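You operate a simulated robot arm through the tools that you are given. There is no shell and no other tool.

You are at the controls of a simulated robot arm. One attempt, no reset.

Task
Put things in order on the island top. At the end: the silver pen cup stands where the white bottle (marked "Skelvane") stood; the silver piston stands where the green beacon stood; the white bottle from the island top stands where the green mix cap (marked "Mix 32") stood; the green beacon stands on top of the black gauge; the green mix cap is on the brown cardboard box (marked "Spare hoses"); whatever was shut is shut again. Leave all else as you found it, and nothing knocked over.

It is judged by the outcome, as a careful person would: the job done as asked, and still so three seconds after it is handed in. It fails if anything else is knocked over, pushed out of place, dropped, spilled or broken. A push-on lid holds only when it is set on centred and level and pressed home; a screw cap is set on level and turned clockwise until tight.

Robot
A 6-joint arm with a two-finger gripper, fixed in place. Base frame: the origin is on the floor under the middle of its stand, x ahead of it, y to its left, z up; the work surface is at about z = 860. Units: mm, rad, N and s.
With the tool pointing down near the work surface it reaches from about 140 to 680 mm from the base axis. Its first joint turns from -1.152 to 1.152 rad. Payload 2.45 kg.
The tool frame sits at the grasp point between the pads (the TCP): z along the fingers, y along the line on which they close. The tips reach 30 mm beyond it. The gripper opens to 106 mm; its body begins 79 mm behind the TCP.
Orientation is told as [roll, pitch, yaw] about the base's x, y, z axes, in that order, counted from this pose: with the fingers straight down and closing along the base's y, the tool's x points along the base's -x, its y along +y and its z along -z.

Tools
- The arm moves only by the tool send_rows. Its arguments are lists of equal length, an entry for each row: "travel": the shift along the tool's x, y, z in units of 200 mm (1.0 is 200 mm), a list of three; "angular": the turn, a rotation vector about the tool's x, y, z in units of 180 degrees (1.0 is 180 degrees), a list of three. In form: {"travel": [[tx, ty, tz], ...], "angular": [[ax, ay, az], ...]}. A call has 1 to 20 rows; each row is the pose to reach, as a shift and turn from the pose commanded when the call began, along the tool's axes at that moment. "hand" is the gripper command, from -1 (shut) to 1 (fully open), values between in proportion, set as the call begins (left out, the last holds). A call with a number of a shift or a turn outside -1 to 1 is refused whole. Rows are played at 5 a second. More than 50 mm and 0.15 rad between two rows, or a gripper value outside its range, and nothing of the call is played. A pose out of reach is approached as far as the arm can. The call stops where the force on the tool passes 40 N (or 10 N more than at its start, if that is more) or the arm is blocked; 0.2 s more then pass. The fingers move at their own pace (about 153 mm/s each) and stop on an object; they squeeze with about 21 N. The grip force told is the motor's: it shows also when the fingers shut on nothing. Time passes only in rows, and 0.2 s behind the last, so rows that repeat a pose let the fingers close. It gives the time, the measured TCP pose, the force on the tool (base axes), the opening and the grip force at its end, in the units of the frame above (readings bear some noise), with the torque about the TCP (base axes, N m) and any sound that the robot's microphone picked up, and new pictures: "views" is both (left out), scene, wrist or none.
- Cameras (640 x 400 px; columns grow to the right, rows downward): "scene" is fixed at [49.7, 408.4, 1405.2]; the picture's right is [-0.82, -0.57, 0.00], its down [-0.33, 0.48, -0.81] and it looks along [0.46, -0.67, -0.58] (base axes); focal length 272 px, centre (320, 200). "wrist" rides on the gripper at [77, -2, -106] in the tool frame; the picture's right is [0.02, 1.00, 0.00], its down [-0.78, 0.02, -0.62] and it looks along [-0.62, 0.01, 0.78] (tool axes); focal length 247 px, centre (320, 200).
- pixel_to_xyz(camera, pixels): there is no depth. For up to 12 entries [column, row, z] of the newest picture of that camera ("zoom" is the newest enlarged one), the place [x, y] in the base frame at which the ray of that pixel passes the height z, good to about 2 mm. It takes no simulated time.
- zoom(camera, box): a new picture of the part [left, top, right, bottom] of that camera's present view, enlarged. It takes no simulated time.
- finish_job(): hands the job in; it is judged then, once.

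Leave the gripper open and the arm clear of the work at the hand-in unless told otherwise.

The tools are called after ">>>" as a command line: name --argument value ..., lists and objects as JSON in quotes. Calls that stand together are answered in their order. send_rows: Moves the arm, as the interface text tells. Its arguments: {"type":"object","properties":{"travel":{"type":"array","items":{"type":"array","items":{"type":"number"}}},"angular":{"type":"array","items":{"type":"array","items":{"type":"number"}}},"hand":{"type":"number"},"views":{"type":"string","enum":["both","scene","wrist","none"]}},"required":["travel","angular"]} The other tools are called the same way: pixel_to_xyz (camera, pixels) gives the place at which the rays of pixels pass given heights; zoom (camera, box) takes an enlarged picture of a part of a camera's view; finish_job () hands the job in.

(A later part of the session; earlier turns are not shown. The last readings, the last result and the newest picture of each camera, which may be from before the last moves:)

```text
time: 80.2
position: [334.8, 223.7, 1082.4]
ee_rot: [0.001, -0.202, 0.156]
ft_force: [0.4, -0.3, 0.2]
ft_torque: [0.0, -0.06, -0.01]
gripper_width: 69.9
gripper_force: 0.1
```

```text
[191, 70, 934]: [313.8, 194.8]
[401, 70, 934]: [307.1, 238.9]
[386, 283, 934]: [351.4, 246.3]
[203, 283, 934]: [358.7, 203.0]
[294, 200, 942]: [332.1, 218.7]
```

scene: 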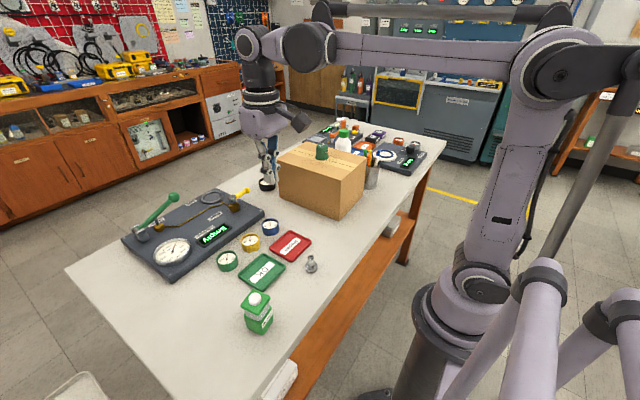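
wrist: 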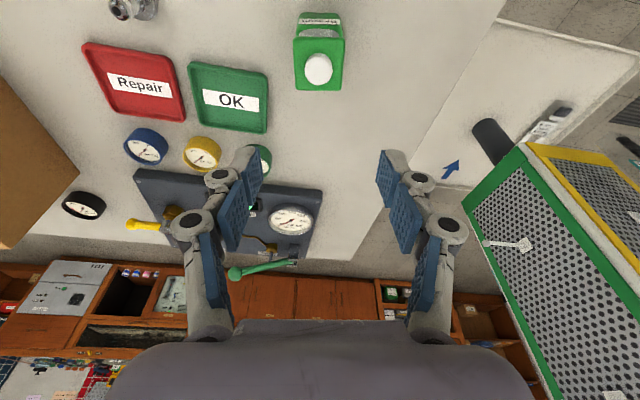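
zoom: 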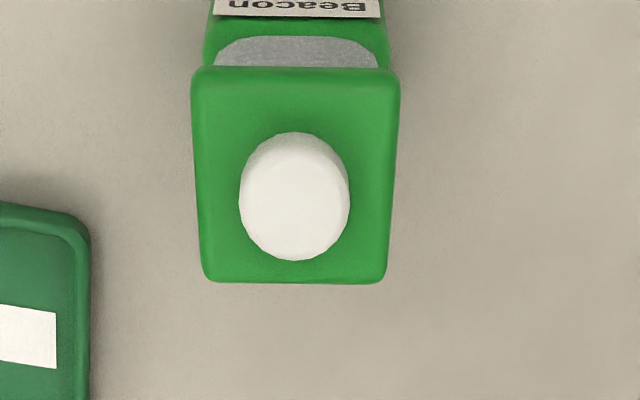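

Lid centre (332.8,220.8). I'll descend 100 mm vertically with a small centring shift, then look.

>>> send_rows --travel '[[0.033, -0.01, 0.12], [0.058, -0.01, 0.245], [0.083, -0.01, 0.37], [0.1135, -0.01, 0.4875], [0.1135, -0.01, 0.4875]]' --angular '[[0, 0, 0], [0, 0, 0], [0, 0, 0], [0, 0, 0], [0, 0, 0]]' --views "both"

>>> zoom --camera "wrist" --box '[220, 60, 420, 240]'

```text
time: 81.4
position: [330.6, 220.4, 982.9]
ee_rot: [0.0, -0.201, 0.154]
ft_force: [0.2, 0.2, 0.6]
ft_torque: [0.02, -0.02, -0.01]
gripper_width: 70.2
gripper_force: 0.1
```

scene: 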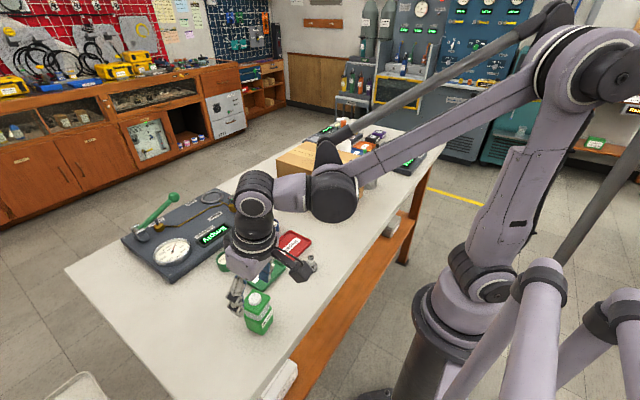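
wrist: 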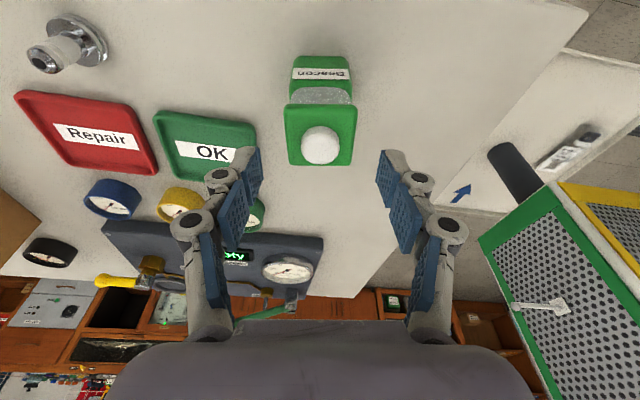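

```text
2.22 times, centred on (320, 150) of wrist
```

zoom: 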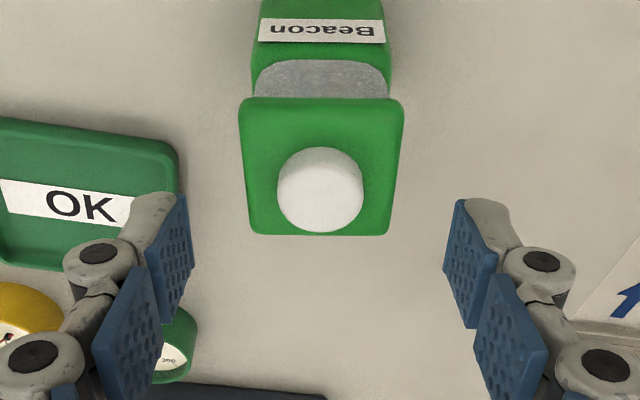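

Well centred. Descending the remaining 57 mm to TCP z≈926.

>>> send_rows --travel '[[0.012, 0, 0.1], [0.03, 0, 0.19], [0.05, 0, 0.28], [0.05, 0, 0.28]]' --angular '[[0, 0, 0], [0, 0, 0], [0, 0, 0], [0, 0, 0]]' --views "both"

>>> zoom --camera "scene" --box '[200, 240, 320, 350]'

```text
time: 82.4
position: [332.8, 220.6, 925.3]
ee_rot: [-0.001, -0.2, 0.153]
ft_force: [-0.8, -0.5, 0.1]
ft_torque: [0.0, 0.02, 0.0]
gripper_width: 69.7
gripper_force: 0.0
```

scene: 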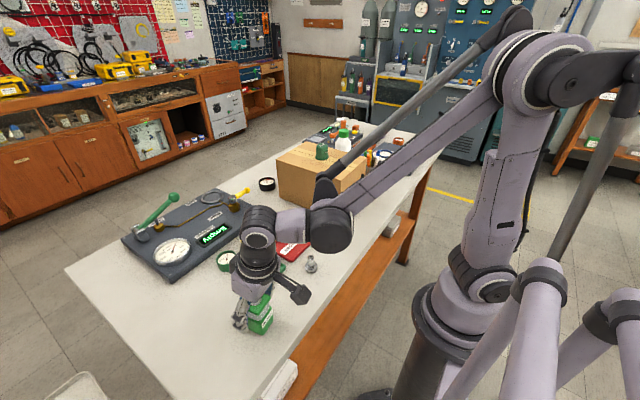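
wrist: 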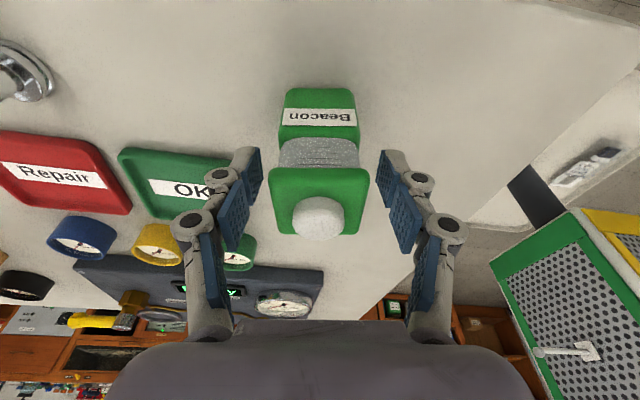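

```text
3.64 times, centred on (260, 295) of scene
```

zoom: 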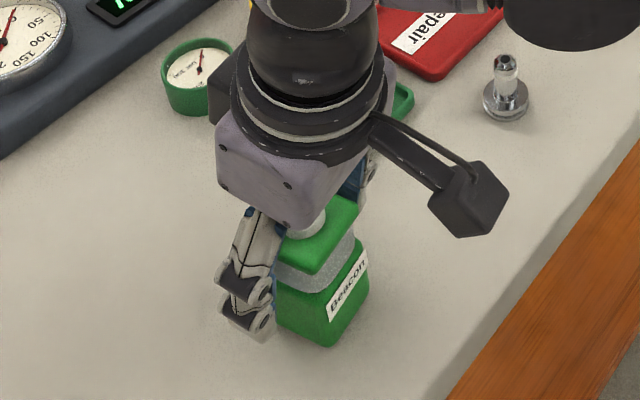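

Fingers stand on both sides of the beacon. Closing.

>>> send_rows --travel '[[0, 0, 0], [0, 0, 0], [0, 0, 0], [0, 0, 0]]' --angular '[[0, 0, 0], [0, 0, 0], [0, 0, 0], [0, 0, 0]]' --hand -1 --views "wrist"

>>> zoom --camera "wrist" --box '[220, 70, 420, 260]'

```text
time: 83.4
position: [333.5, 220.1, 924.9]
ee_rot: [0.0, -0.201, 0.154]
ft_force: [1.1, -0.4, 1.7]
ft_torque: [-0.06, 0.03, 0.02]
gripper_width: 43.4
gripper_force: 21.6
```

wrist: 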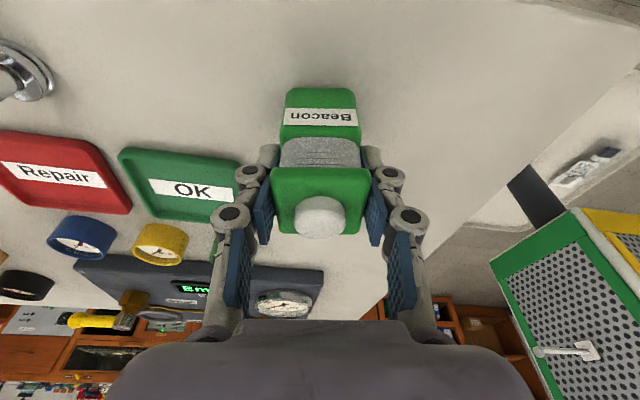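

```text
2.11 times, centred on (320, 165) of wrist
```

zoom: 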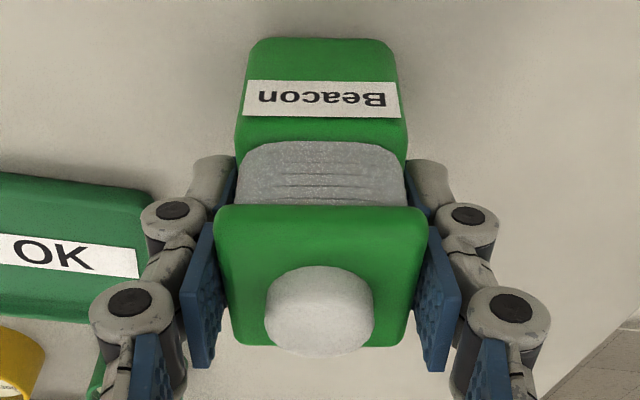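

Gripped at 43.4 mm. Test lift of 12 mm.

>>> send_rows --travel '[[-0.003, 0, -0.015], [-0.006, 0, -0.03], [-0.012, 0, -0.059]]' --angular '[[0, 0, 0], [0, 0, 0], [0, 0, 0]]' --views "both"

>>> zoom --camera "scene" --box '[200, 240, 320, 350]'

```text
time: 84.2
position: [332.5, 221.0, 937.9]
ee_rot: [0.0, -0.2, 0.154]
ft_force: [0.2, 0.3, -0.7]
ft_torque: [-0.01, -0.01, 0.01]
gripper_width: 43.4
gripper_force: 20.8
```

scene: 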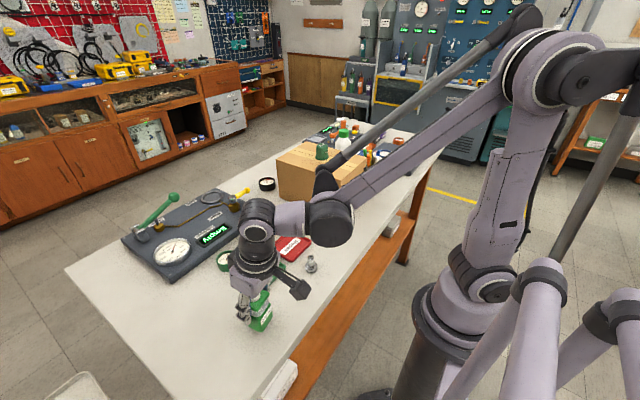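
wrist: 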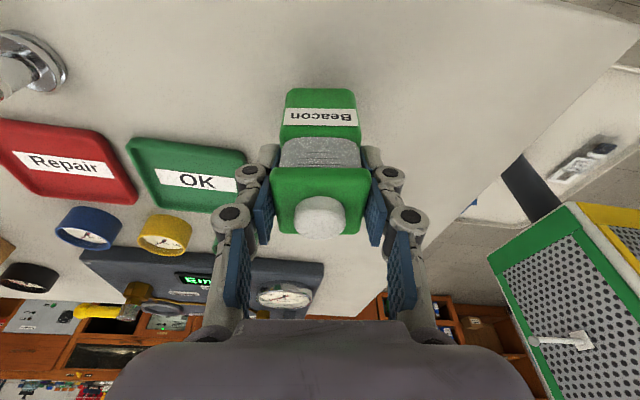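

```text
3.64 times, centred on (260, 295) of scene
```

zoom: 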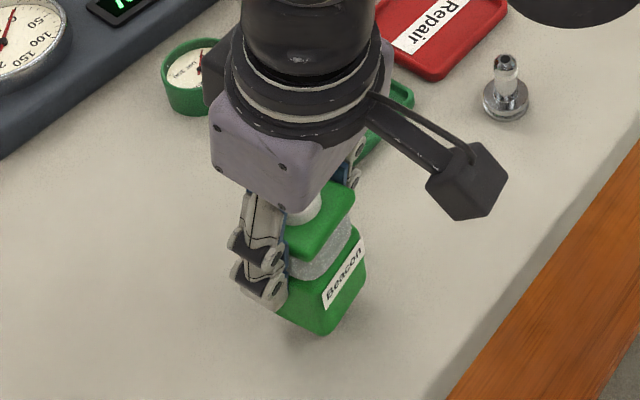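

Held, upright. I'll raise it 140 mm straight up, then carry it across while turning yaw to −0.5 about the vertical.

>>> send_rows --travel '[[-0.02, 0, -0.1], [-0.048, 0, -0.24], [-0.077, 0, -0.38], [-0.107, 0, -0.53], [-0.139, 0, -0.686]]' --angular '[[0, 0, 0], [0, 0, 0], [0, 0, 0], [0, 0, 0], [0, 0, 0]]' --views "none"

>>> send_rows --travel '[[-0.086, -0.115, 0.0175], [-0.172, -0.231, 0.035], [-0.258, -0.346, 0.0525], [-0.344, -0.4615, 0.07], [-0.43, -0.577, 0.0875], [-0.516, -0.692, 0.105], [-0.602, -0.808, 0.1225], [-0.688, -0.923, 0.14]]' --angular '[[0.0052, 0, 0.0255], [0.0104, 0, 0.0511], [0.0156, 0, 0.0766], [0.0208, 0, 0.1022], [0.0259, 0, 0.1277], [0.0311, 0, 0.1532], [0.0363, 0, 0.1788], [0.0415, 0, 0.2043]]' --views "both"

```text
time: 85.4
position: [332.1, 220.9, 1079.3]
ee_rot: [-0.001, -0.199, 0.154]
ft_force: [-0.1, 0.0, -0.3]
ft_torque: [0.01, -0.04, -0.02]
gripper_width: 43.7
gripper_force: 21.1
```

```text
time: 87.2
position: [501.0, 60.9, 1076.9]
ee_rot: [0.001, -0.201, -0.503]
ft_force: [0.4, -0.7, -1.1]
ft_torque: [-0.02, 0.02, 0.0]
gripper_width: 43.8
gripper_force: 21.1
```

scene: 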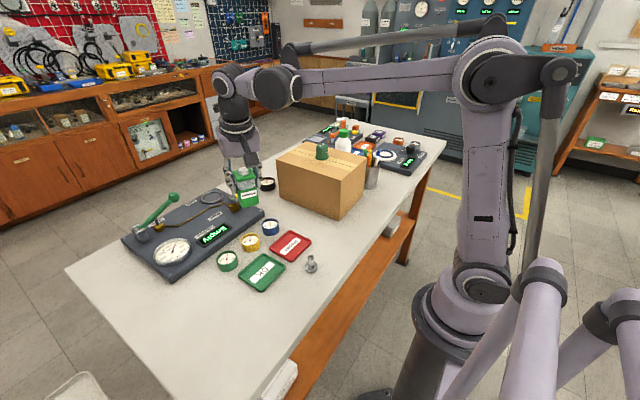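
wrist: 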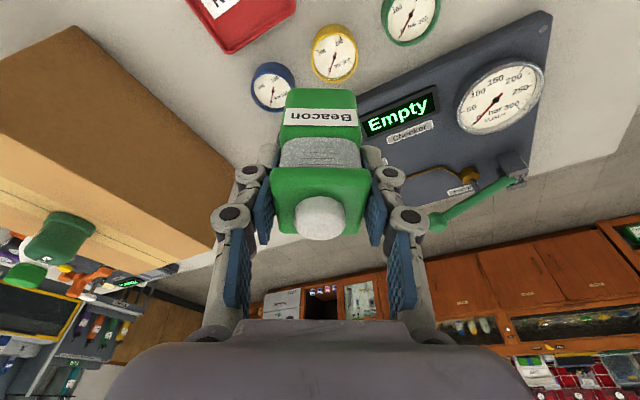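

The beacon is level and yaw is −0.5. Next stretch toward (620,−70,1057).

>>> send_rows --travel '[[-0.114, -0.04, 0.038], [-0.228, -0.081, 0.076], [-0.343, -0.121, 0.114], [-0.457, -0.162, 0.151], [-0.571, -0.202, 0.189], [-0.686, -0.243, 0.227], [-0.8, -0.283, 0.265]]' --angular '[[0, 0, 0], [0, 0, 0], [0, 0, 0], [0, 0, 0], [0, 0, 0], [0, 0, 0], [0, 0, 0]]' --views "both"

```text
time: 88.8
position: [619.1, -68.2, 1058.0]
ee_rot: [0.002, -0.2, -0.5]
ft_force: [-0.1, -0.2, -2.2]
ft_torque: [0.04, 0.01, -0.03]
gripper_width: 43.0
gripper_force: 21.0
```

scene: 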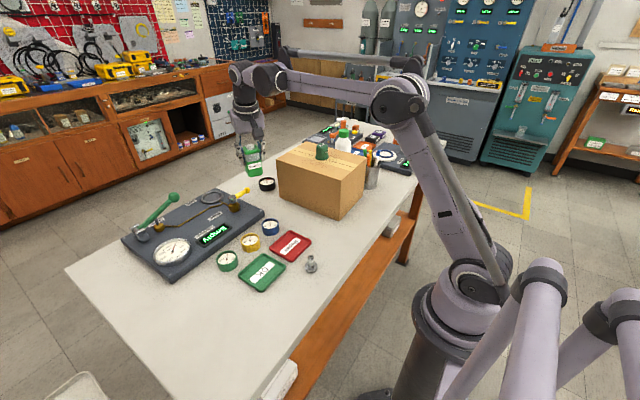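
wrist: 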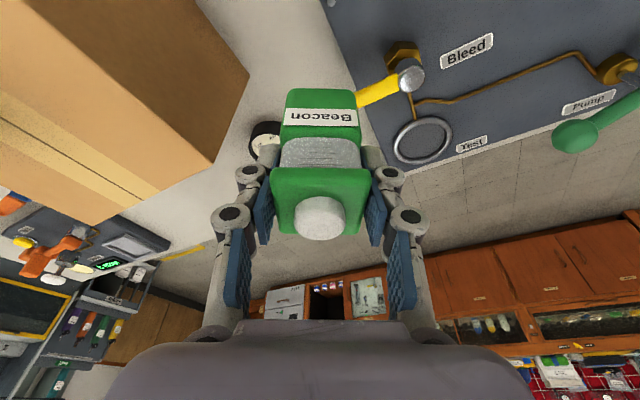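

Next toward the gauge: to (687,−178,983), dropping as I go out to stay in reach.

>>> send_rows --travel '[[-0.08, -0.053, 0.085], [-0.16, -0.107, 0.165], [-0.24, -0.16, 0.245], [-0.32, -0.213, 0.325], [-0.4, -0.267, 0.405], [-0.4765, -0.32, 0.4795], [-0.4765, -0.32, 0.4795]]' --angular '[[0, 0, 0], [0, 0, 0], [0, 0, 0], [0, 0, 0], [0, 0, 0], [0, 0, 0], [0, 0, 0]]' --views "both"

>>> zoom --camera "scene" --box '[220, 70, 340, 220]'

```text
time: 90.4
position: [689.4, -179.0, 982.5]
ee_rot: [0.0, -0.2, -0.502]
ft_force: [-0.9, -0.4, -2.0]
ft_torque: [0.0, 0.03, 0.01]
gripper_width: 43.5
gripper_force: 21.5
```

scene: 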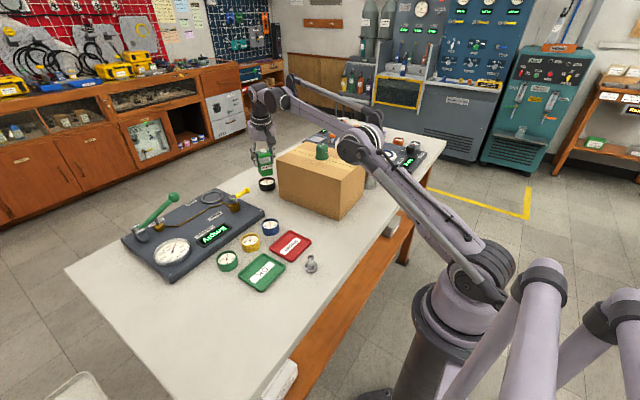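
wrist: 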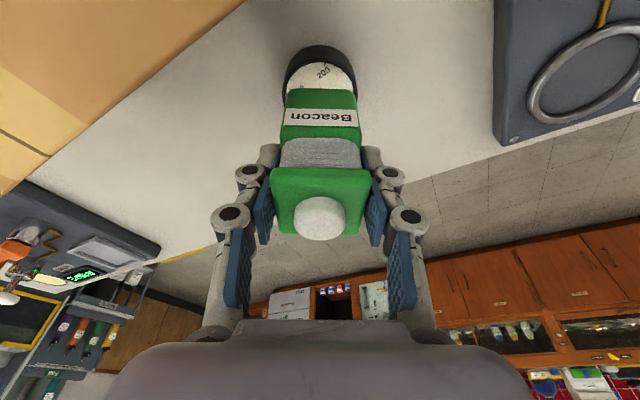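

```text
2.67 times, centred on (280, 145) of scene
```

zoom: 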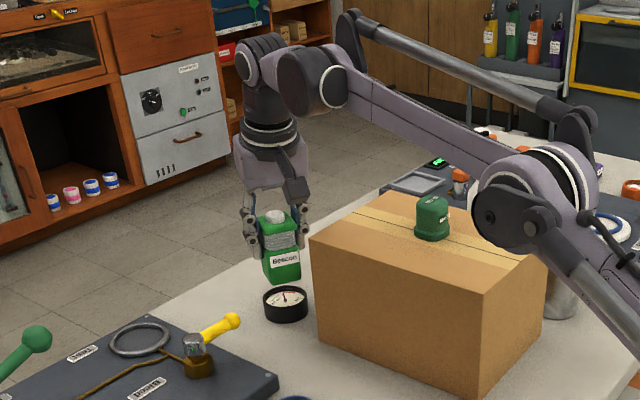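

In reach, at (689,−179,982.5). The gauge peeks out beneath the beacon at wrist (320,70). I check alignment from this picture.

>>> zoom --camera "wrist" --box '[260, 20, 390, 160]'

>>> pixel_to_xyz --camera "zoom" --pixels '[[168, 160, 880], [458, 160, 880], [320, 30, 862], [320, 75, 886], [165, 165, 886], [463, 165, 886]]'

```text
2.86 times, centred on (325, 90) of wrist
```

zoom: 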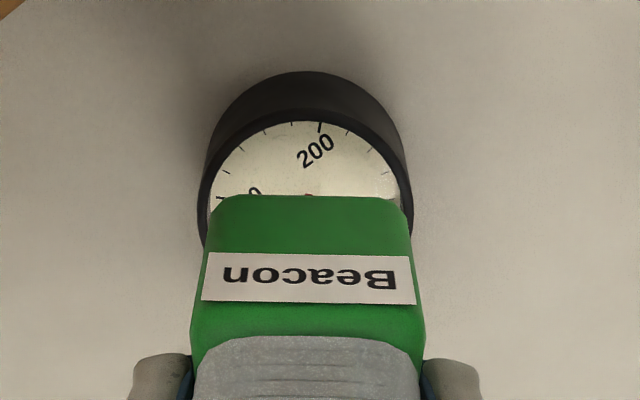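

```text
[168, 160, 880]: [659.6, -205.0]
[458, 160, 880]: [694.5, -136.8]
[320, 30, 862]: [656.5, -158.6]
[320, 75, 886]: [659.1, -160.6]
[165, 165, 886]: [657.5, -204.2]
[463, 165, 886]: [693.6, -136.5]
```

>>> pixel_to_xyz --camera "zoom" --pixels '[[305, 203, 886], [197, 205, 886], [413, 205, 886], [305, 107, 886], [300, 70, 860], [310, 196, 918], [213, 205, 918], [410, 205, 918]]'

```text
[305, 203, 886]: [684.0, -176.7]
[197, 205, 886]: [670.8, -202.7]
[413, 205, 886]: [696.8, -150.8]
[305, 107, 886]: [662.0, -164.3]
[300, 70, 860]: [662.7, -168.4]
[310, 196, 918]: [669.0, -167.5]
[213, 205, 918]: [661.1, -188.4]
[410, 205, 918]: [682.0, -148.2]
```

Beacon ≈(689,−178), gauge ≈(686.5,−178.5). I'll correct ~2 mm and lower 24 mm.

>>> send_rows --travel '[[0.012, -0.005, 0.03], [0.018, -0.005, 0.06], [0.025, -0.005, 0.09], [0.031, -0.005, 0.116], [0.031, -0.005, 0.116]]' --angular '[[0, 0, 0], [0, 0, 0], [0, 0, 0], [0, 0, 0], [0, 0, 0]]' --views "both"

>>> zoom --camera "scene" --box '[240, 130, 310, 210]'

>>> zoom --camera "wrist" --box '[260, 20, 390, 160]'

```text
time: 91.6
position: [686.3, -179.3, 958.0]
ee_rot: [-0.001, -0.2, -0.501]
ft_force: [-0.3, 0.1, -1.7]
ft_torque: [-0.02, 0.01, 0.04]
gripper_width: 43.3
gripper_force: 20.9
```

scene: 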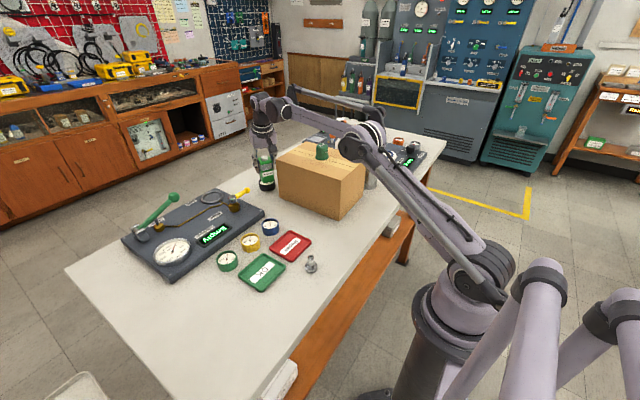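
wrist: 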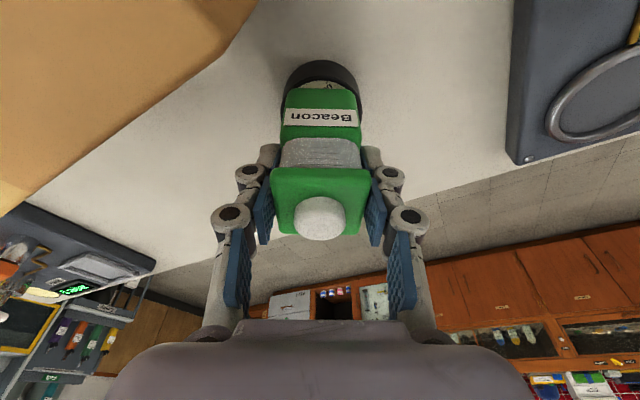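

```text
5.00 times, centred on (275, 170) of scene
```

zoom: 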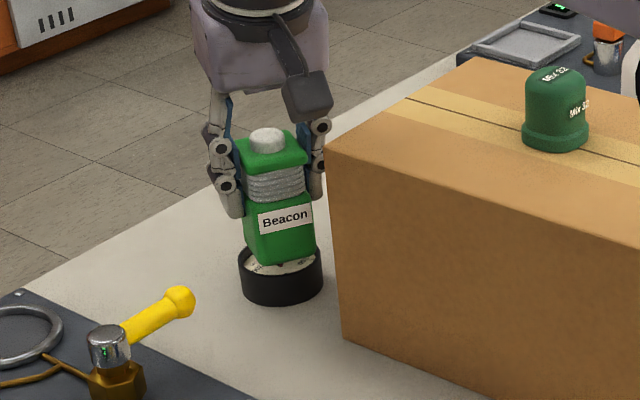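

```text
2.86 times, centred on (325, 90) of wrist
```

zoom: 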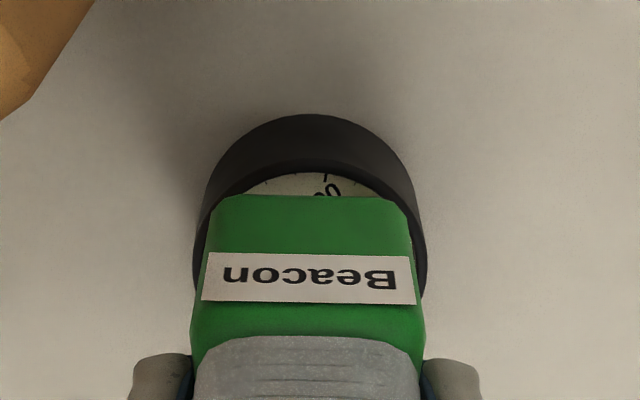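

Columns agree (beacon centred on the gauge). I check the in–out direction with the edges.

>>> pixel_to_xyz --camera "zoom" --pixels '[[310, 114, 860], [310, 159, 886], [310, 196, 893], [193, 250, 886], [427, 250, 886], [210, 205, 893], [408, 205, 893]]'

```text
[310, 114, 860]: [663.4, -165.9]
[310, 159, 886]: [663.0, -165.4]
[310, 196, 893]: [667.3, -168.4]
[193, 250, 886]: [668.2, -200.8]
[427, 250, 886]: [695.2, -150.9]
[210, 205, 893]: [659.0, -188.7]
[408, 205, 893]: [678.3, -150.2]
```

Within ~1–2 mm. Lowering in small steps with force readings.

>>> send_rows --travel '[[-0.001, 0, 0.01], [-0.001, 0, 0.0206]]' --angular '[[0, 0, 0], [0, 0, 0]]' --views "none"

>>> send_rows --travel '[[0.001, 0, 0.005], [0.002, 0, 0.01]]' --angular '[[0, 0, 0], [0, 0, 0]]' --views "none"

```text
time: 92.2
position: [687.7, -180.2, 954.0]
ee_rot: [0.001, -0.201, -0.5]
ft_force: [-0.2, -0.5, -2.0]
ft_torque: [0.01, -0.04, 0.02]
gripper_width: 43.4
gripper_force: 20.8
```

```text
time: 92.8
position: [688.2, -179.2, 952.0]
ee_rot: [0.0, -0.2, -0.503]
ft_force: [0.8, 0.2, -0.8]
ft_torque: [0.01, 0.03, -0.07]
gripper_width: 43.5
gripper_force: 21.3
```

>>> send_rows --travel '[[0.001, 0, 0.005], [0.0015, 0, 0.0075]]' --angular '[[0, 0, 0], [0, 0, 0]]' --views "none"

```text
time: 93.4
position: [688.6, -181.0, 950.7]
ee_rot: [0.002, -0.2, -0.499]
ft_force: [1.0, 1.0, 4.5]
ft_torque: [0.05, 0.04, 0.0]
gripper_width: 43.1
gripper_force: 21.2
```

Contact felt (4.5 N up) at z≈951, as expected for the rim. I'll look before release.

>>> zoom --camera "scene" --box '[245, 140, 305, 205]'

>>> zoom --camera "wrist" --box '[260, 20, 390, 160]'

```text
6.15 times, centred on (275, 172) of scene
```

zoom: 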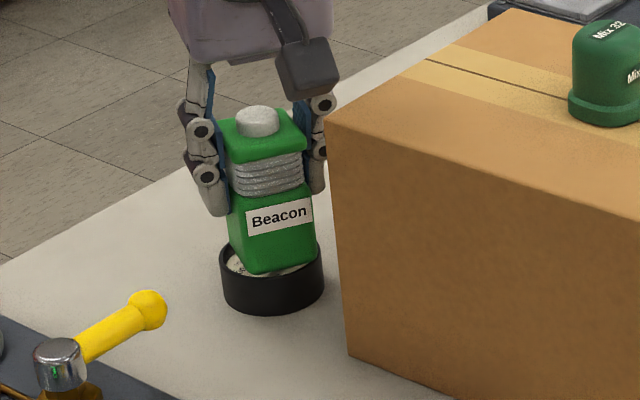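

```text
2.86 times, centred on (325, 90) of wrist
```

zoom: 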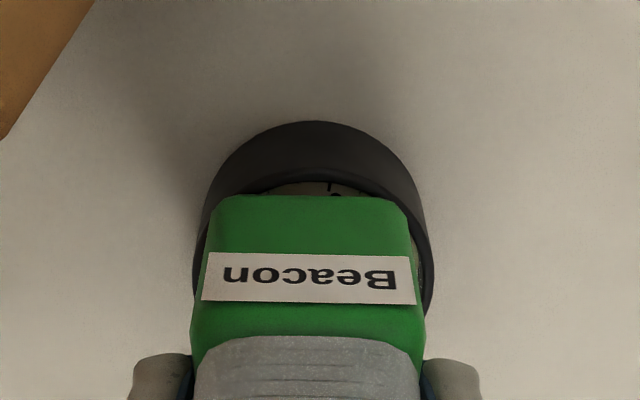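

>>> pixel_to_xyz --camera "zoom" --pixels '[[310, 120, 860], [310, 168, 886], [310, 196, 887], [310, 196, 890], [193, 260, 886], [434, 260, 886], [211, 205, 887], [408, 205, 887]]'

```text
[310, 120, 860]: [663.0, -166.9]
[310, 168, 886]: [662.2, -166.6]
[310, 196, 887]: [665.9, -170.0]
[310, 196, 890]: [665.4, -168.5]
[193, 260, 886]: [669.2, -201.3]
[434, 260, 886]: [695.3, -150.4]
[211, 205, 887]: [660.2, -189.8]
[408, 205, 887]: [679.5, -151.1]
```

The beacon sits on the rim but reads about 3 mm too far inward relative to the gauge, so before releasing I lift 3 mm, shift 3 mm outward and 1 mm sideways.

>>> send_rows --travel '[[-0.003, 0, -0.0147], [-0.01, 0.003, -0.013], [-0.0177, 0.005, -0.0117], [-0.0177, 0.005, -0.0117]]' --angular '[[0, 0, 0], [0, 0, 0], [0, 0, 0], [0, 0, 0]]' --views "both"

>>> zoom --camera "wrist" --box '[270, 40, 370, 130]'

>>> zoom --camera "scene" --box '[250, 155, 290, 200]'

```text
time: 94.4
position: [689.8, -180.5, 954.9]
ee_rot: [-0.002, -0.201, -0.501]
ft_force: [-0.9, 0.0, -2.1]
ft_torque: [0.02, 0.03, -0.04]
gripper_width: 43.6
gripper_force: 20.9
```

scene: 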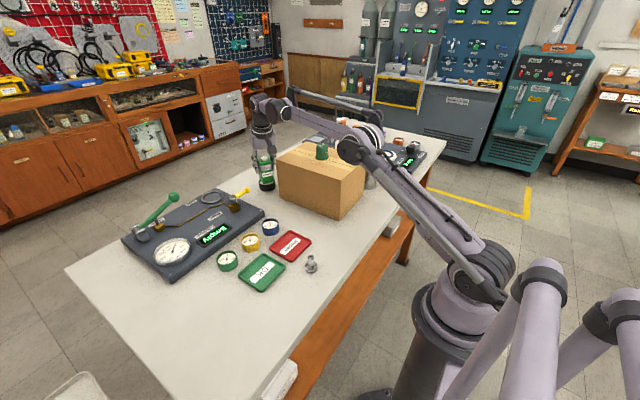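
wrist: 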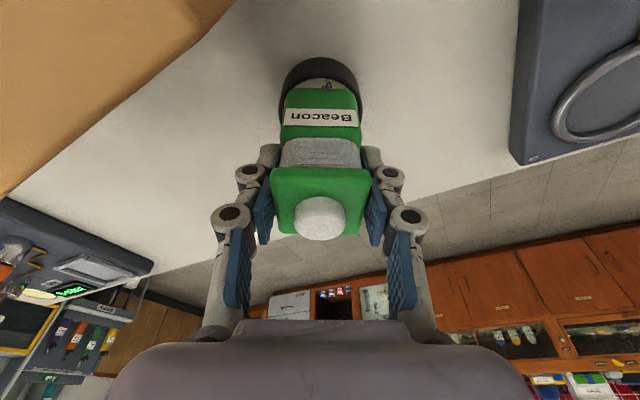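

```text
4.44 times, centred on (320, 85) of wrist
```

zoom: 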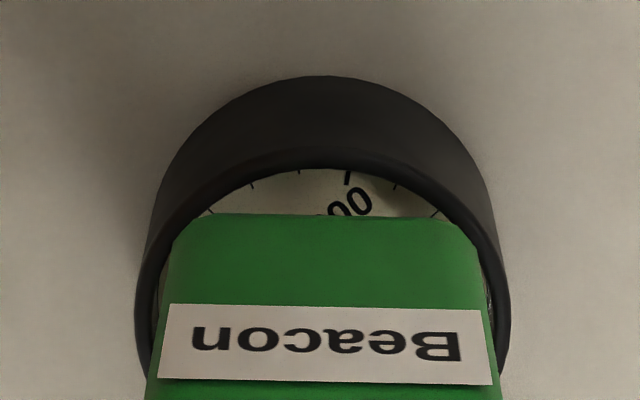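

```text
8.89 times, centred on (270, 178) of scene
```

zoom: 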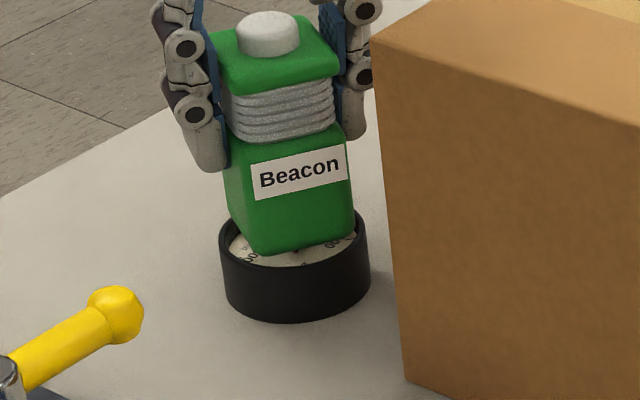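

Now the picture shows the beacon well centred on the gauge (near gap ≈ half the rim play, sides even). Lowering again in small steps.

>>> send_rows --travel '[[0.0015, 0, 0.0075], [0.003, 0, 0.0147]]' --angular '[[0, 0, 0], [0, 0, 0]]' --views "none"

>>> send_rows --travel '[[0.0005, 0, 0.0025], [0.001, 0, 0.005]]' --angular '[[0, 0, 0], [0, 0, 0]]' --views "none"

```text
time: 95.0
position: [690.0, -179.1, 951.6]
ee_rot: [0.0, -0.201, -0.501]
ft_force: [0.3, 0.3, 0.1]
ft_torque: [0.0, 0.07, -0.03]
gripper_width: 43.2
gripper_force: 21.0
```

```text
time: 95.6
position: [690.0, -181.6, 951.1]
ee_rot: [0.0, -0.2, -0.502]
ft_force: [-1.8, 0.6, 17.2]
ft_torque: [0.01, 0.09, 0.01]
gripper_width: 43.5
gripper_force: 21.0
```

Firm, even contact (17 N, small torque). I ease up 0.8 mm and open slowly to ~62 mm.

>>> send_rows --travel '[[-0.0007, 0, -0.0038], [-0.0007, 0, -0.0038]]' --angular '[[0, 0, 0], [0, 0, 0]]' --views "none"

>>> send_rows --travel '[[0, 0, 0], [0, 0, 0], [0, 0, 0], [0, 0, 0]]' --angular '[[0, 0, 0], [0, 0, 0], [0, 0, 0], [0, 0, 0]]' --hand 0.2 --views "both"

>>> zoom --camera "scene" --box '[245, 140, 305, 205]'

```text
time: 96.2
position: [690.6, -178.8, 952.1]
ee_rot: [0.0, -0.201, -0.5]
ft_force: [1.3, 0.3, 18.9]
ft_torque: [-0.05, -0.14, 0.05]
gripper_width: 43.3
gripper_force: 20.9
```

```text
time: 97.2
position: [690.4, -180.5, 951.3]
ee_rot: [0.0, -0.201, -0.501]
ft_force: [0.3, -0.1, -0.3]
ft_torque: [0.0, 0.0, 0.03]
gripper_width: 63.7
gripper_force: 0.1
```

scene: 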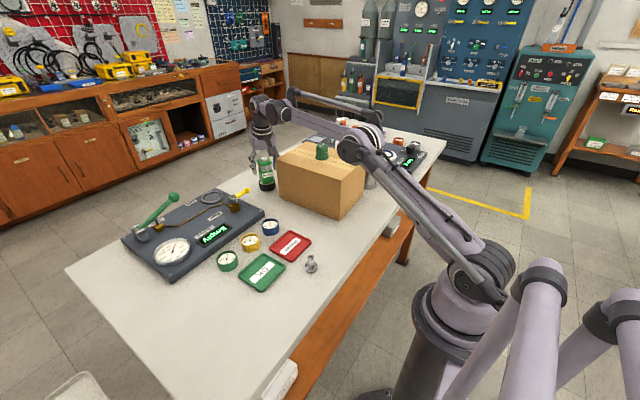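
wrist: 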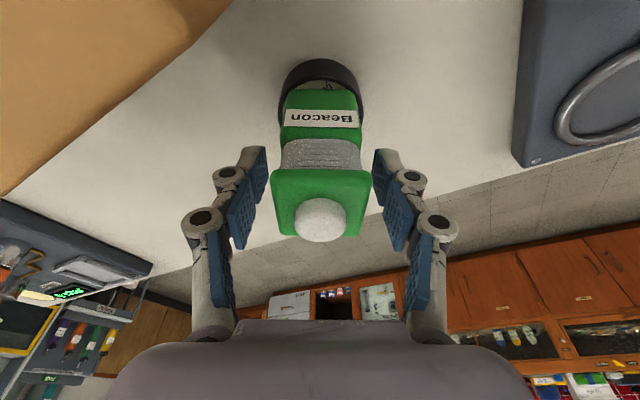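

```text
6.15 times, centred on (275, 172) of scene
```

zoom: 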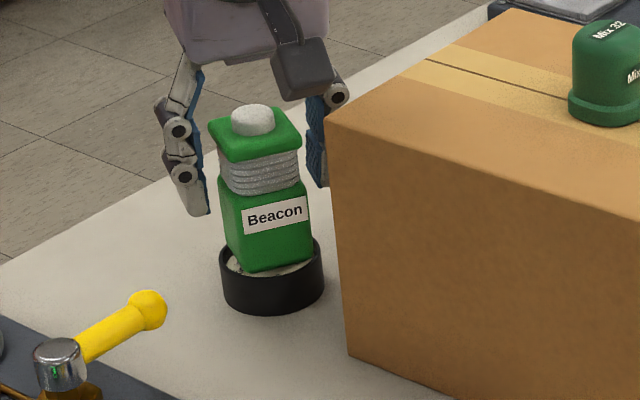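

Released; the beacon stands on the gauge. I look closely to see whether it stands level.

>>> zoom --camera "scene" --box '[250, 150, 290, 200]'

>>> zoom --camera "wrist" --box '[250, 40, 390, 260]'

>>> zoom --camera "wrist" --box '[270, 40, 370, 130]'

```text
8.00 times, centred on (270, 175) of scene
```

zoom: 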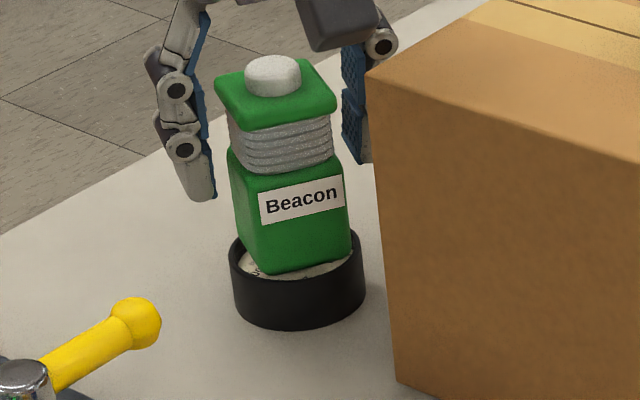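

```text
1.82 times, centred on (320, 150) of wrist
```

zoom: 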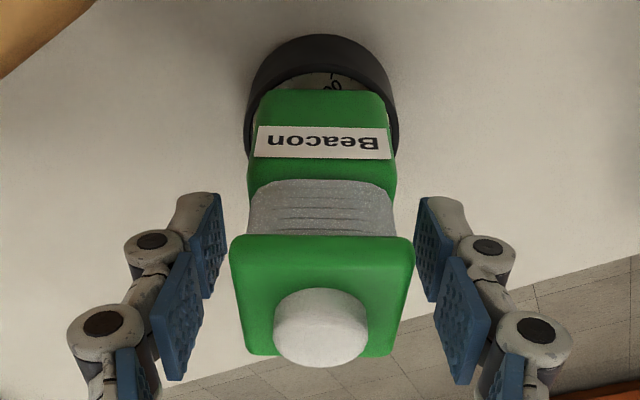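

```text
4.44 times, centred on (320, 85) of wrist
```

zoom: 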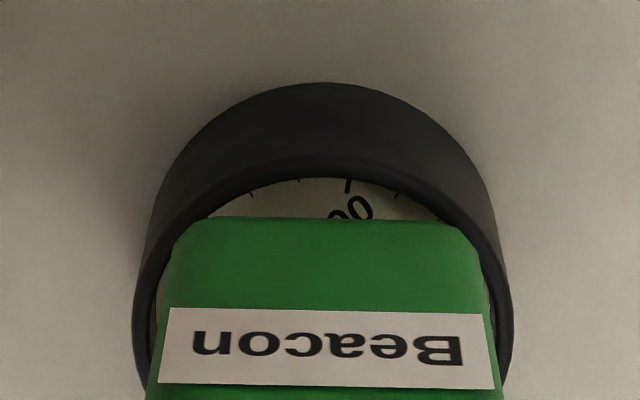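

>>> zoom --camera "wrist" --box '[250, 40, 390, 260]'

>>> pixel_to_xyz --camera "zoom" --pixels '[[231, 238, 960], [412, 239, 960], [391, 354, 960], [249, 354, 960], [265, 95, 889], [383, 95, 889], [322, 90, 889], [250, 140, 886], [398, 145, 886]]'

>>> zoom --camera "scene" --box '[250, 150, 290, 200]'

>>> pixel_to_xyz --camera "zoom" --pixels '[[273, 78, 968], [214, 90, 960], [246, 125, 960], [339, 103, 960], [313, 60, 960], [250, 262, 888], [271, 273, 888], [352, 245, 888], [297, 235, 886]]'

```text
1.82 times, centred on (320, 150) of wrist
```

zoom: 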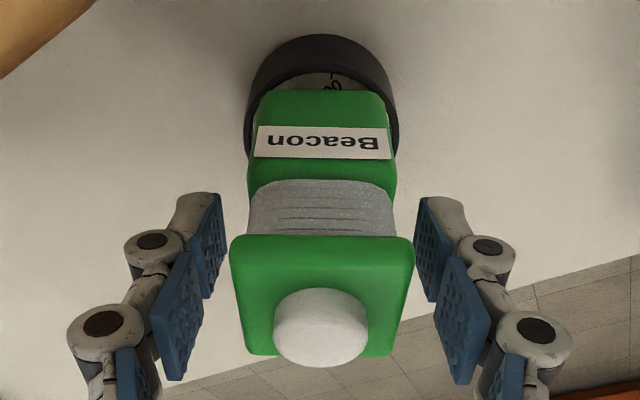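

```text
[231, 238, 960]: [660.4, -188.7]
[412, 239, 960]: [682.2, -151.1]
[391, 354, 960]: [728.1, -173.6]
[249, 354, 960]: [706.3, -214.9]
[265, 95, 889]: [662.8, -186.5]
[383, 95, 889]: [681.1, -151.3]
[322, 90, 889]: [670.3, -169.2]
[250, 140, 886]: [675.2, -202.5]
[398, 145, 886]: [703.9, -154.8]
```

```text
8.00 times, centred on (270, 175) of scene
```

zoom: 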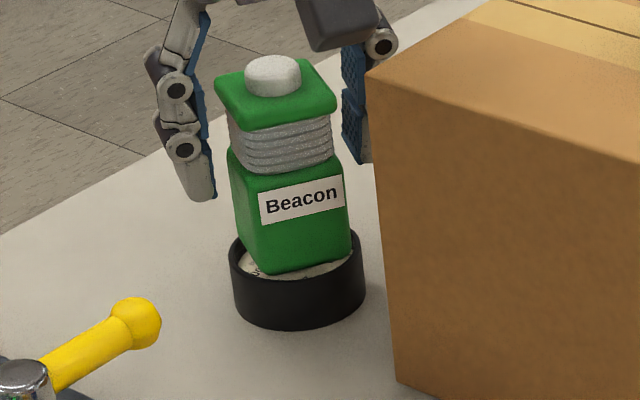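

```text
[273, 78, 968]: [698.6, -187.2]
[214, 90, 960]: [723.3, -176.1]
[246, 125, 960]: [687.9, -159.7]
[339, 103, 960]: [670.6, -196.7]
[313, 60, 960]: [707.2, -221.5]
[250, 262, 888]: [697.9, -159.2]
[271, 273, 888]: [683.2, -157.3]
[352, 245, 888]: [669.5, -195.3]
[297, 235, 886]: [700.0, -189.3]
```

By comparison with the in-hand picture the beacon has not tilted (edges moved by under 1 px each) and sits centred. I retreat: up 60 mm with a slight inward drift, fingers straddling with ~10 mm play each side.

>>> send_rows --travel '[[0.01, 0, -0.06], [0.022, 0, -0.125], [0.035, 0, -0.19], [0.049, 0, -0.255], [0.063, 0, -0.319]]' --angular '[[0, 0, 0], [0, 0, 0], [0, 0, 0], [0, 0, 0], [0, 0, 0]]' --views "both"

>>> zoom --camera "scene" --box '[245, 120, 305, 205]'

```text
time: 98.4
position: [669.1, -169.1, 1010.8]
ee_rot: [0.002, -0.2, -0.501]
ft_force: [0.3, 0.4, -0.5]
ft_torque: [-0.02, 0.02, -0.01]
gripper_width: 63.4
gripper_force: 0.1
```

scene: 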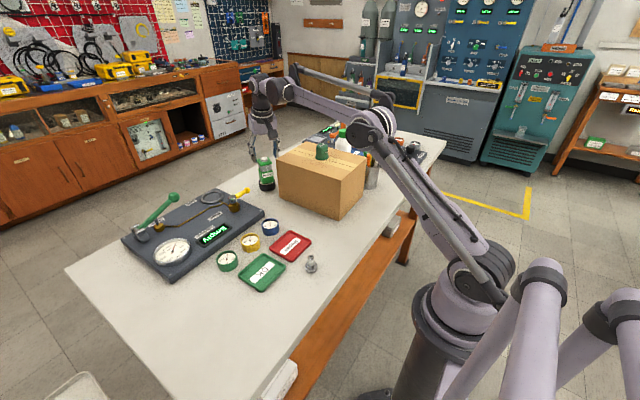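
wrist: 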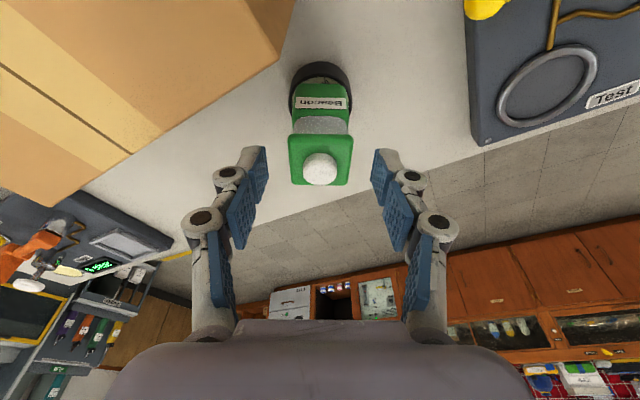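

```text
4.71 times, centred on (275, 162) of scene
```

zoom: 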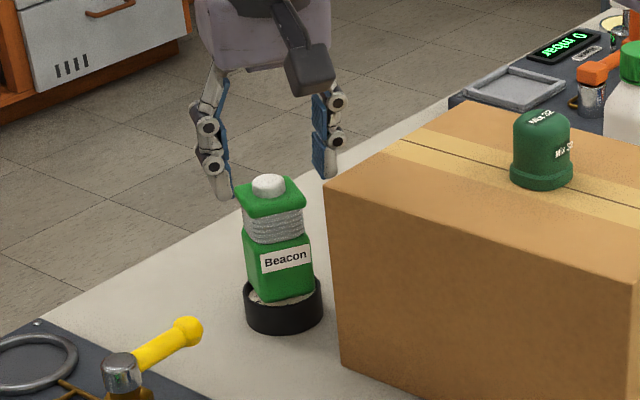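

The beacon stands on the gauge, free of the fingers. I rise further, then draw inward.

>>> send_rows --travel '[[-0.018, 0, -0.088], [-0.035, 0, -0.1715], [0.0725, 0, -0.27], [0.205, 0, -0.373], [0.3615, 0, -0.4815]]' --angular '[[0, 0, 0], [0, 0, 0], [0, 0, 0], [0, 0, 0], [0, 0, 0]]' --views "none"

>>> zoom --camera "scene" --box '[230, 130, 310, 210]'

```text
time: 99.6
position: [589.2, -123.3, 1093.2]
ee_rot: [0.0, -0.201, -0.5]
ft_force: [0.4, 0.0, -0.8]
ft_torque: [0.0, -0.01, 0.02]
gripper_width: 63.4
gripper_force: 0.1
```

```text
5.00 times, centred on (270, 170) of scene
```

zoom: 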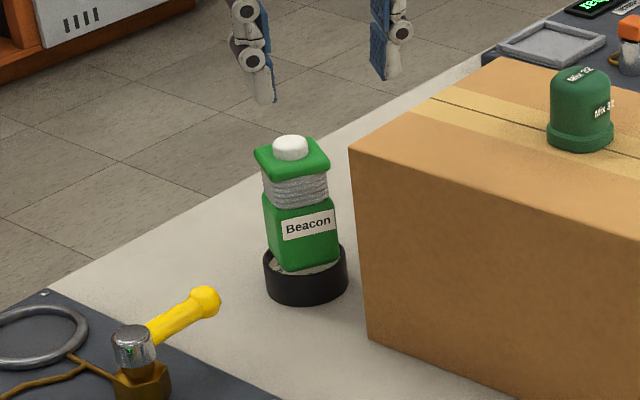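

Now untilt, and move to view the piston near (329,43).

>>> send_rows --travel '[[0, 0, 0], [0, 0, 0]]' --angular '[[0, 0.0318, 0], [0, 0.0637, 0]]' --views "none"

>>> send_rows --travel '[[0.198, -0.012, -0.02], [0.396, -0.023, -0.04], [0.594, -0.035, -0.06], [0.792, -0.046, -0.08], [0.99, -0.058, -0.1]]' --angular '[[0, 0, -0.0318], [0, 0, -0.0637], [0, 0, -0.0955], [0, 0, -0.1273], [0, 0, -0.1592]]' --views "none"

>>> send_rows --travel '[[0.165, 0.08, 0.03], [0.33, 0.16, 0.06], [0.495, 0.24, 0.09], [0.66, 0.32, 0.12], [0.825, 0.4, 0.15], [0.825, 0.4, 0.15]]' --angular '[[0, 0, 0], [0, 0, 0], [0, 0, 0], [0, 0, 0], [0, 0, 0], [0, 0, 0]]' --views "both"

>>> zoom --camera "wrist" --box '[270, 80, 370, 190]'

```text
time: 100.2
position: [589.3, -124.3, 1090.8]
ee_rot: [0.0, 0.001, -0.502]
ft_force: [0.5, 0.0, 0.4]
ft_torque: [-0.02, -0.03, -0.01]
gripper_width: 63.4
gripper_force: 0.0
```

```text
time: 101.4
position: [408.9, -39.7, 1110.3]
ee_rot: [0.0, -0.001, 0.002]
ft_force: [0.0, -0.5, -0.4]
ft_torque: [0.01, -0.04, -0.01]
gripper_width: 63.7
gripper_force: 0.0
```

```text
time: 102.8
position: [244.5, 39.7, 1081.9]
ee_rot: [0.002, 0.001, 0.001]
ft_force: [-0.2, -0.9, 0.0]
ft_torque: [0.01, 0.0, 0.0]
gripper_width: 63.5
gripper_force: 0.0
```

scene: 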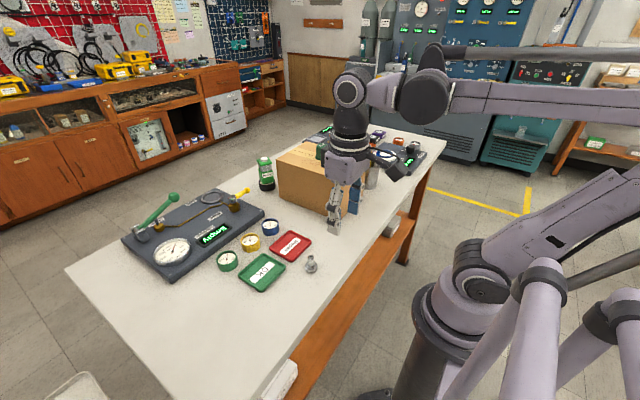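
wrist: 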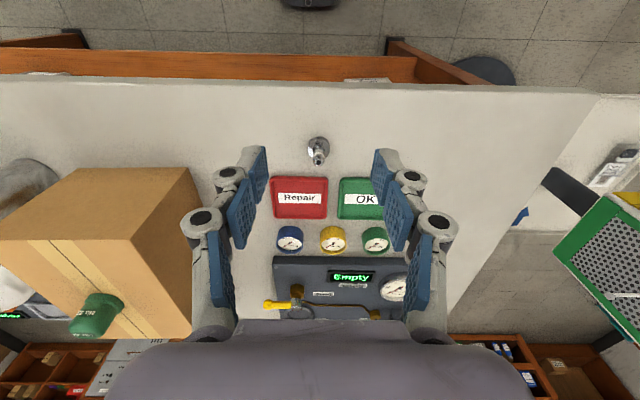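

```text
3.64 times, centred on (320, 135) of wrist
```

zoom: 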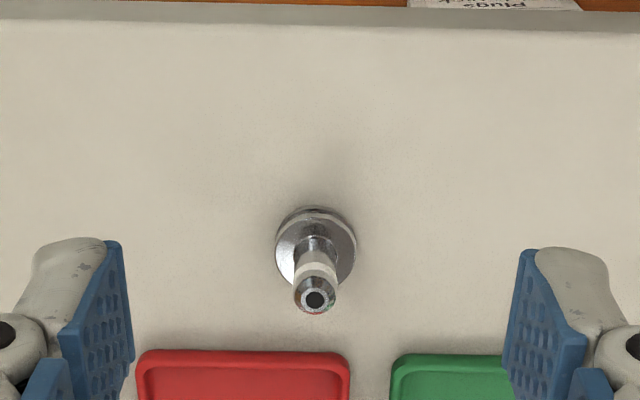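

>>> zoom --camera "wrist" --box '[300, 125, 340, 175]'

>>> pixel_to_xyz --camera "zoom" --pixels '[[305, 80, 861], [305, 80, 864], [229, 180, 872], [398, 180, 872], [313, 290, 905], [313, 290, 910], [313, 290, 900], [275, 285, 905], [358, 285, 905]]'

```text
8.00 times, centred on (320, 150) of wrist
```

zoom: 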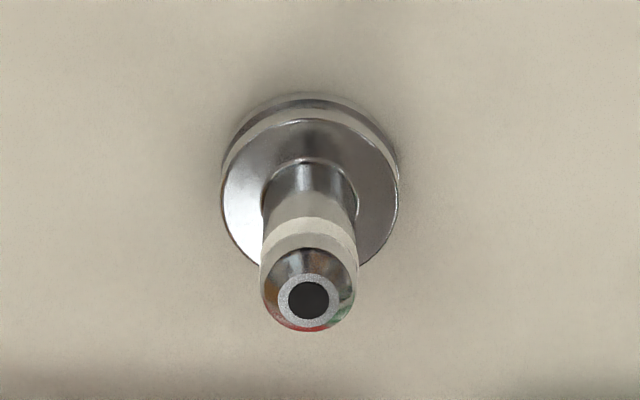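

```text
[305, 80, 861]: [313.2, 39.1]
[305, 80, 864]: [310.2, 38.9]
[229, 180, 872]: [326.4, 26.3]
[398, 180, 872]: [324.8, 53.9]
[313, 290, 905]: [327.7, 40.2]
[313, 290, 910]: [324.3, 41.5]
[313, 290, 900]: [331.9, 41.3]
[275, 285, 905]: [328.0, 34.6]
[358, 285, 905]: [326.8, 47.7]
```

>>> pixel_to_xyz --camera "zoom" --pixels '[[308, 92, 860], [308, 92, 862], [313, 118, 868], [313, 118, 872], [313, 118, 876], [222, 190, 872], [398, 190, 872], [311, 160, 872], [313, 300, 905], [313, 330, 900]]'

>>> zoom --camera "scene" --box '[290, 245, 335, 285]'

>>> pixel_to_xyz --camera "zoom" --pixels '[[292, 265, 860], [292, 262, 862], [283, 93, 900], [283, 93, 905], [283, 93, 910], [285, 195, 872]]'

```text
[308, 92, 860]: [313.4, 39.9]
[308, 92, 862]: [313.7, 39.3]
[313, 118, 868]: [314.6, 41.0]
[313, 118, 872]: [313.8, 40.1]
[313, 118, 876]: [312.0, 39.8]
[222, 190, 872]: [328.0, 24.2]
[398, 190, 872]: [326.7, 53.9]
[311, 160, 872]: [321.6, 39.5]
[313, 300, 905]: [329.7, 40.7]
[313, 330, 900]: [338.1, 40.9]
```

```text
10.00 times, centred on (312, 265) of scene
```

zoom: 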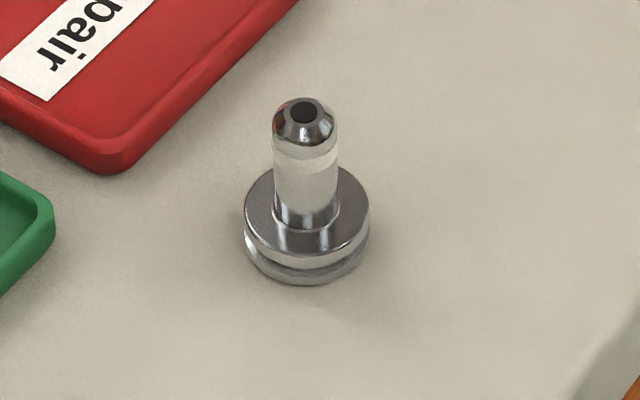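

```text
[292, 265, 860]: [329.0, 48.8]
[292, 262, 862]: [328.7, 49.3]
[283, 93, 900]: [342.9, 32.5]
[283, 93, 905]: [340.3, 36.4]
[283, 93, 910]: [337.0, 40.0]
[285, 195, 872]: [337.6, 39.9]
```

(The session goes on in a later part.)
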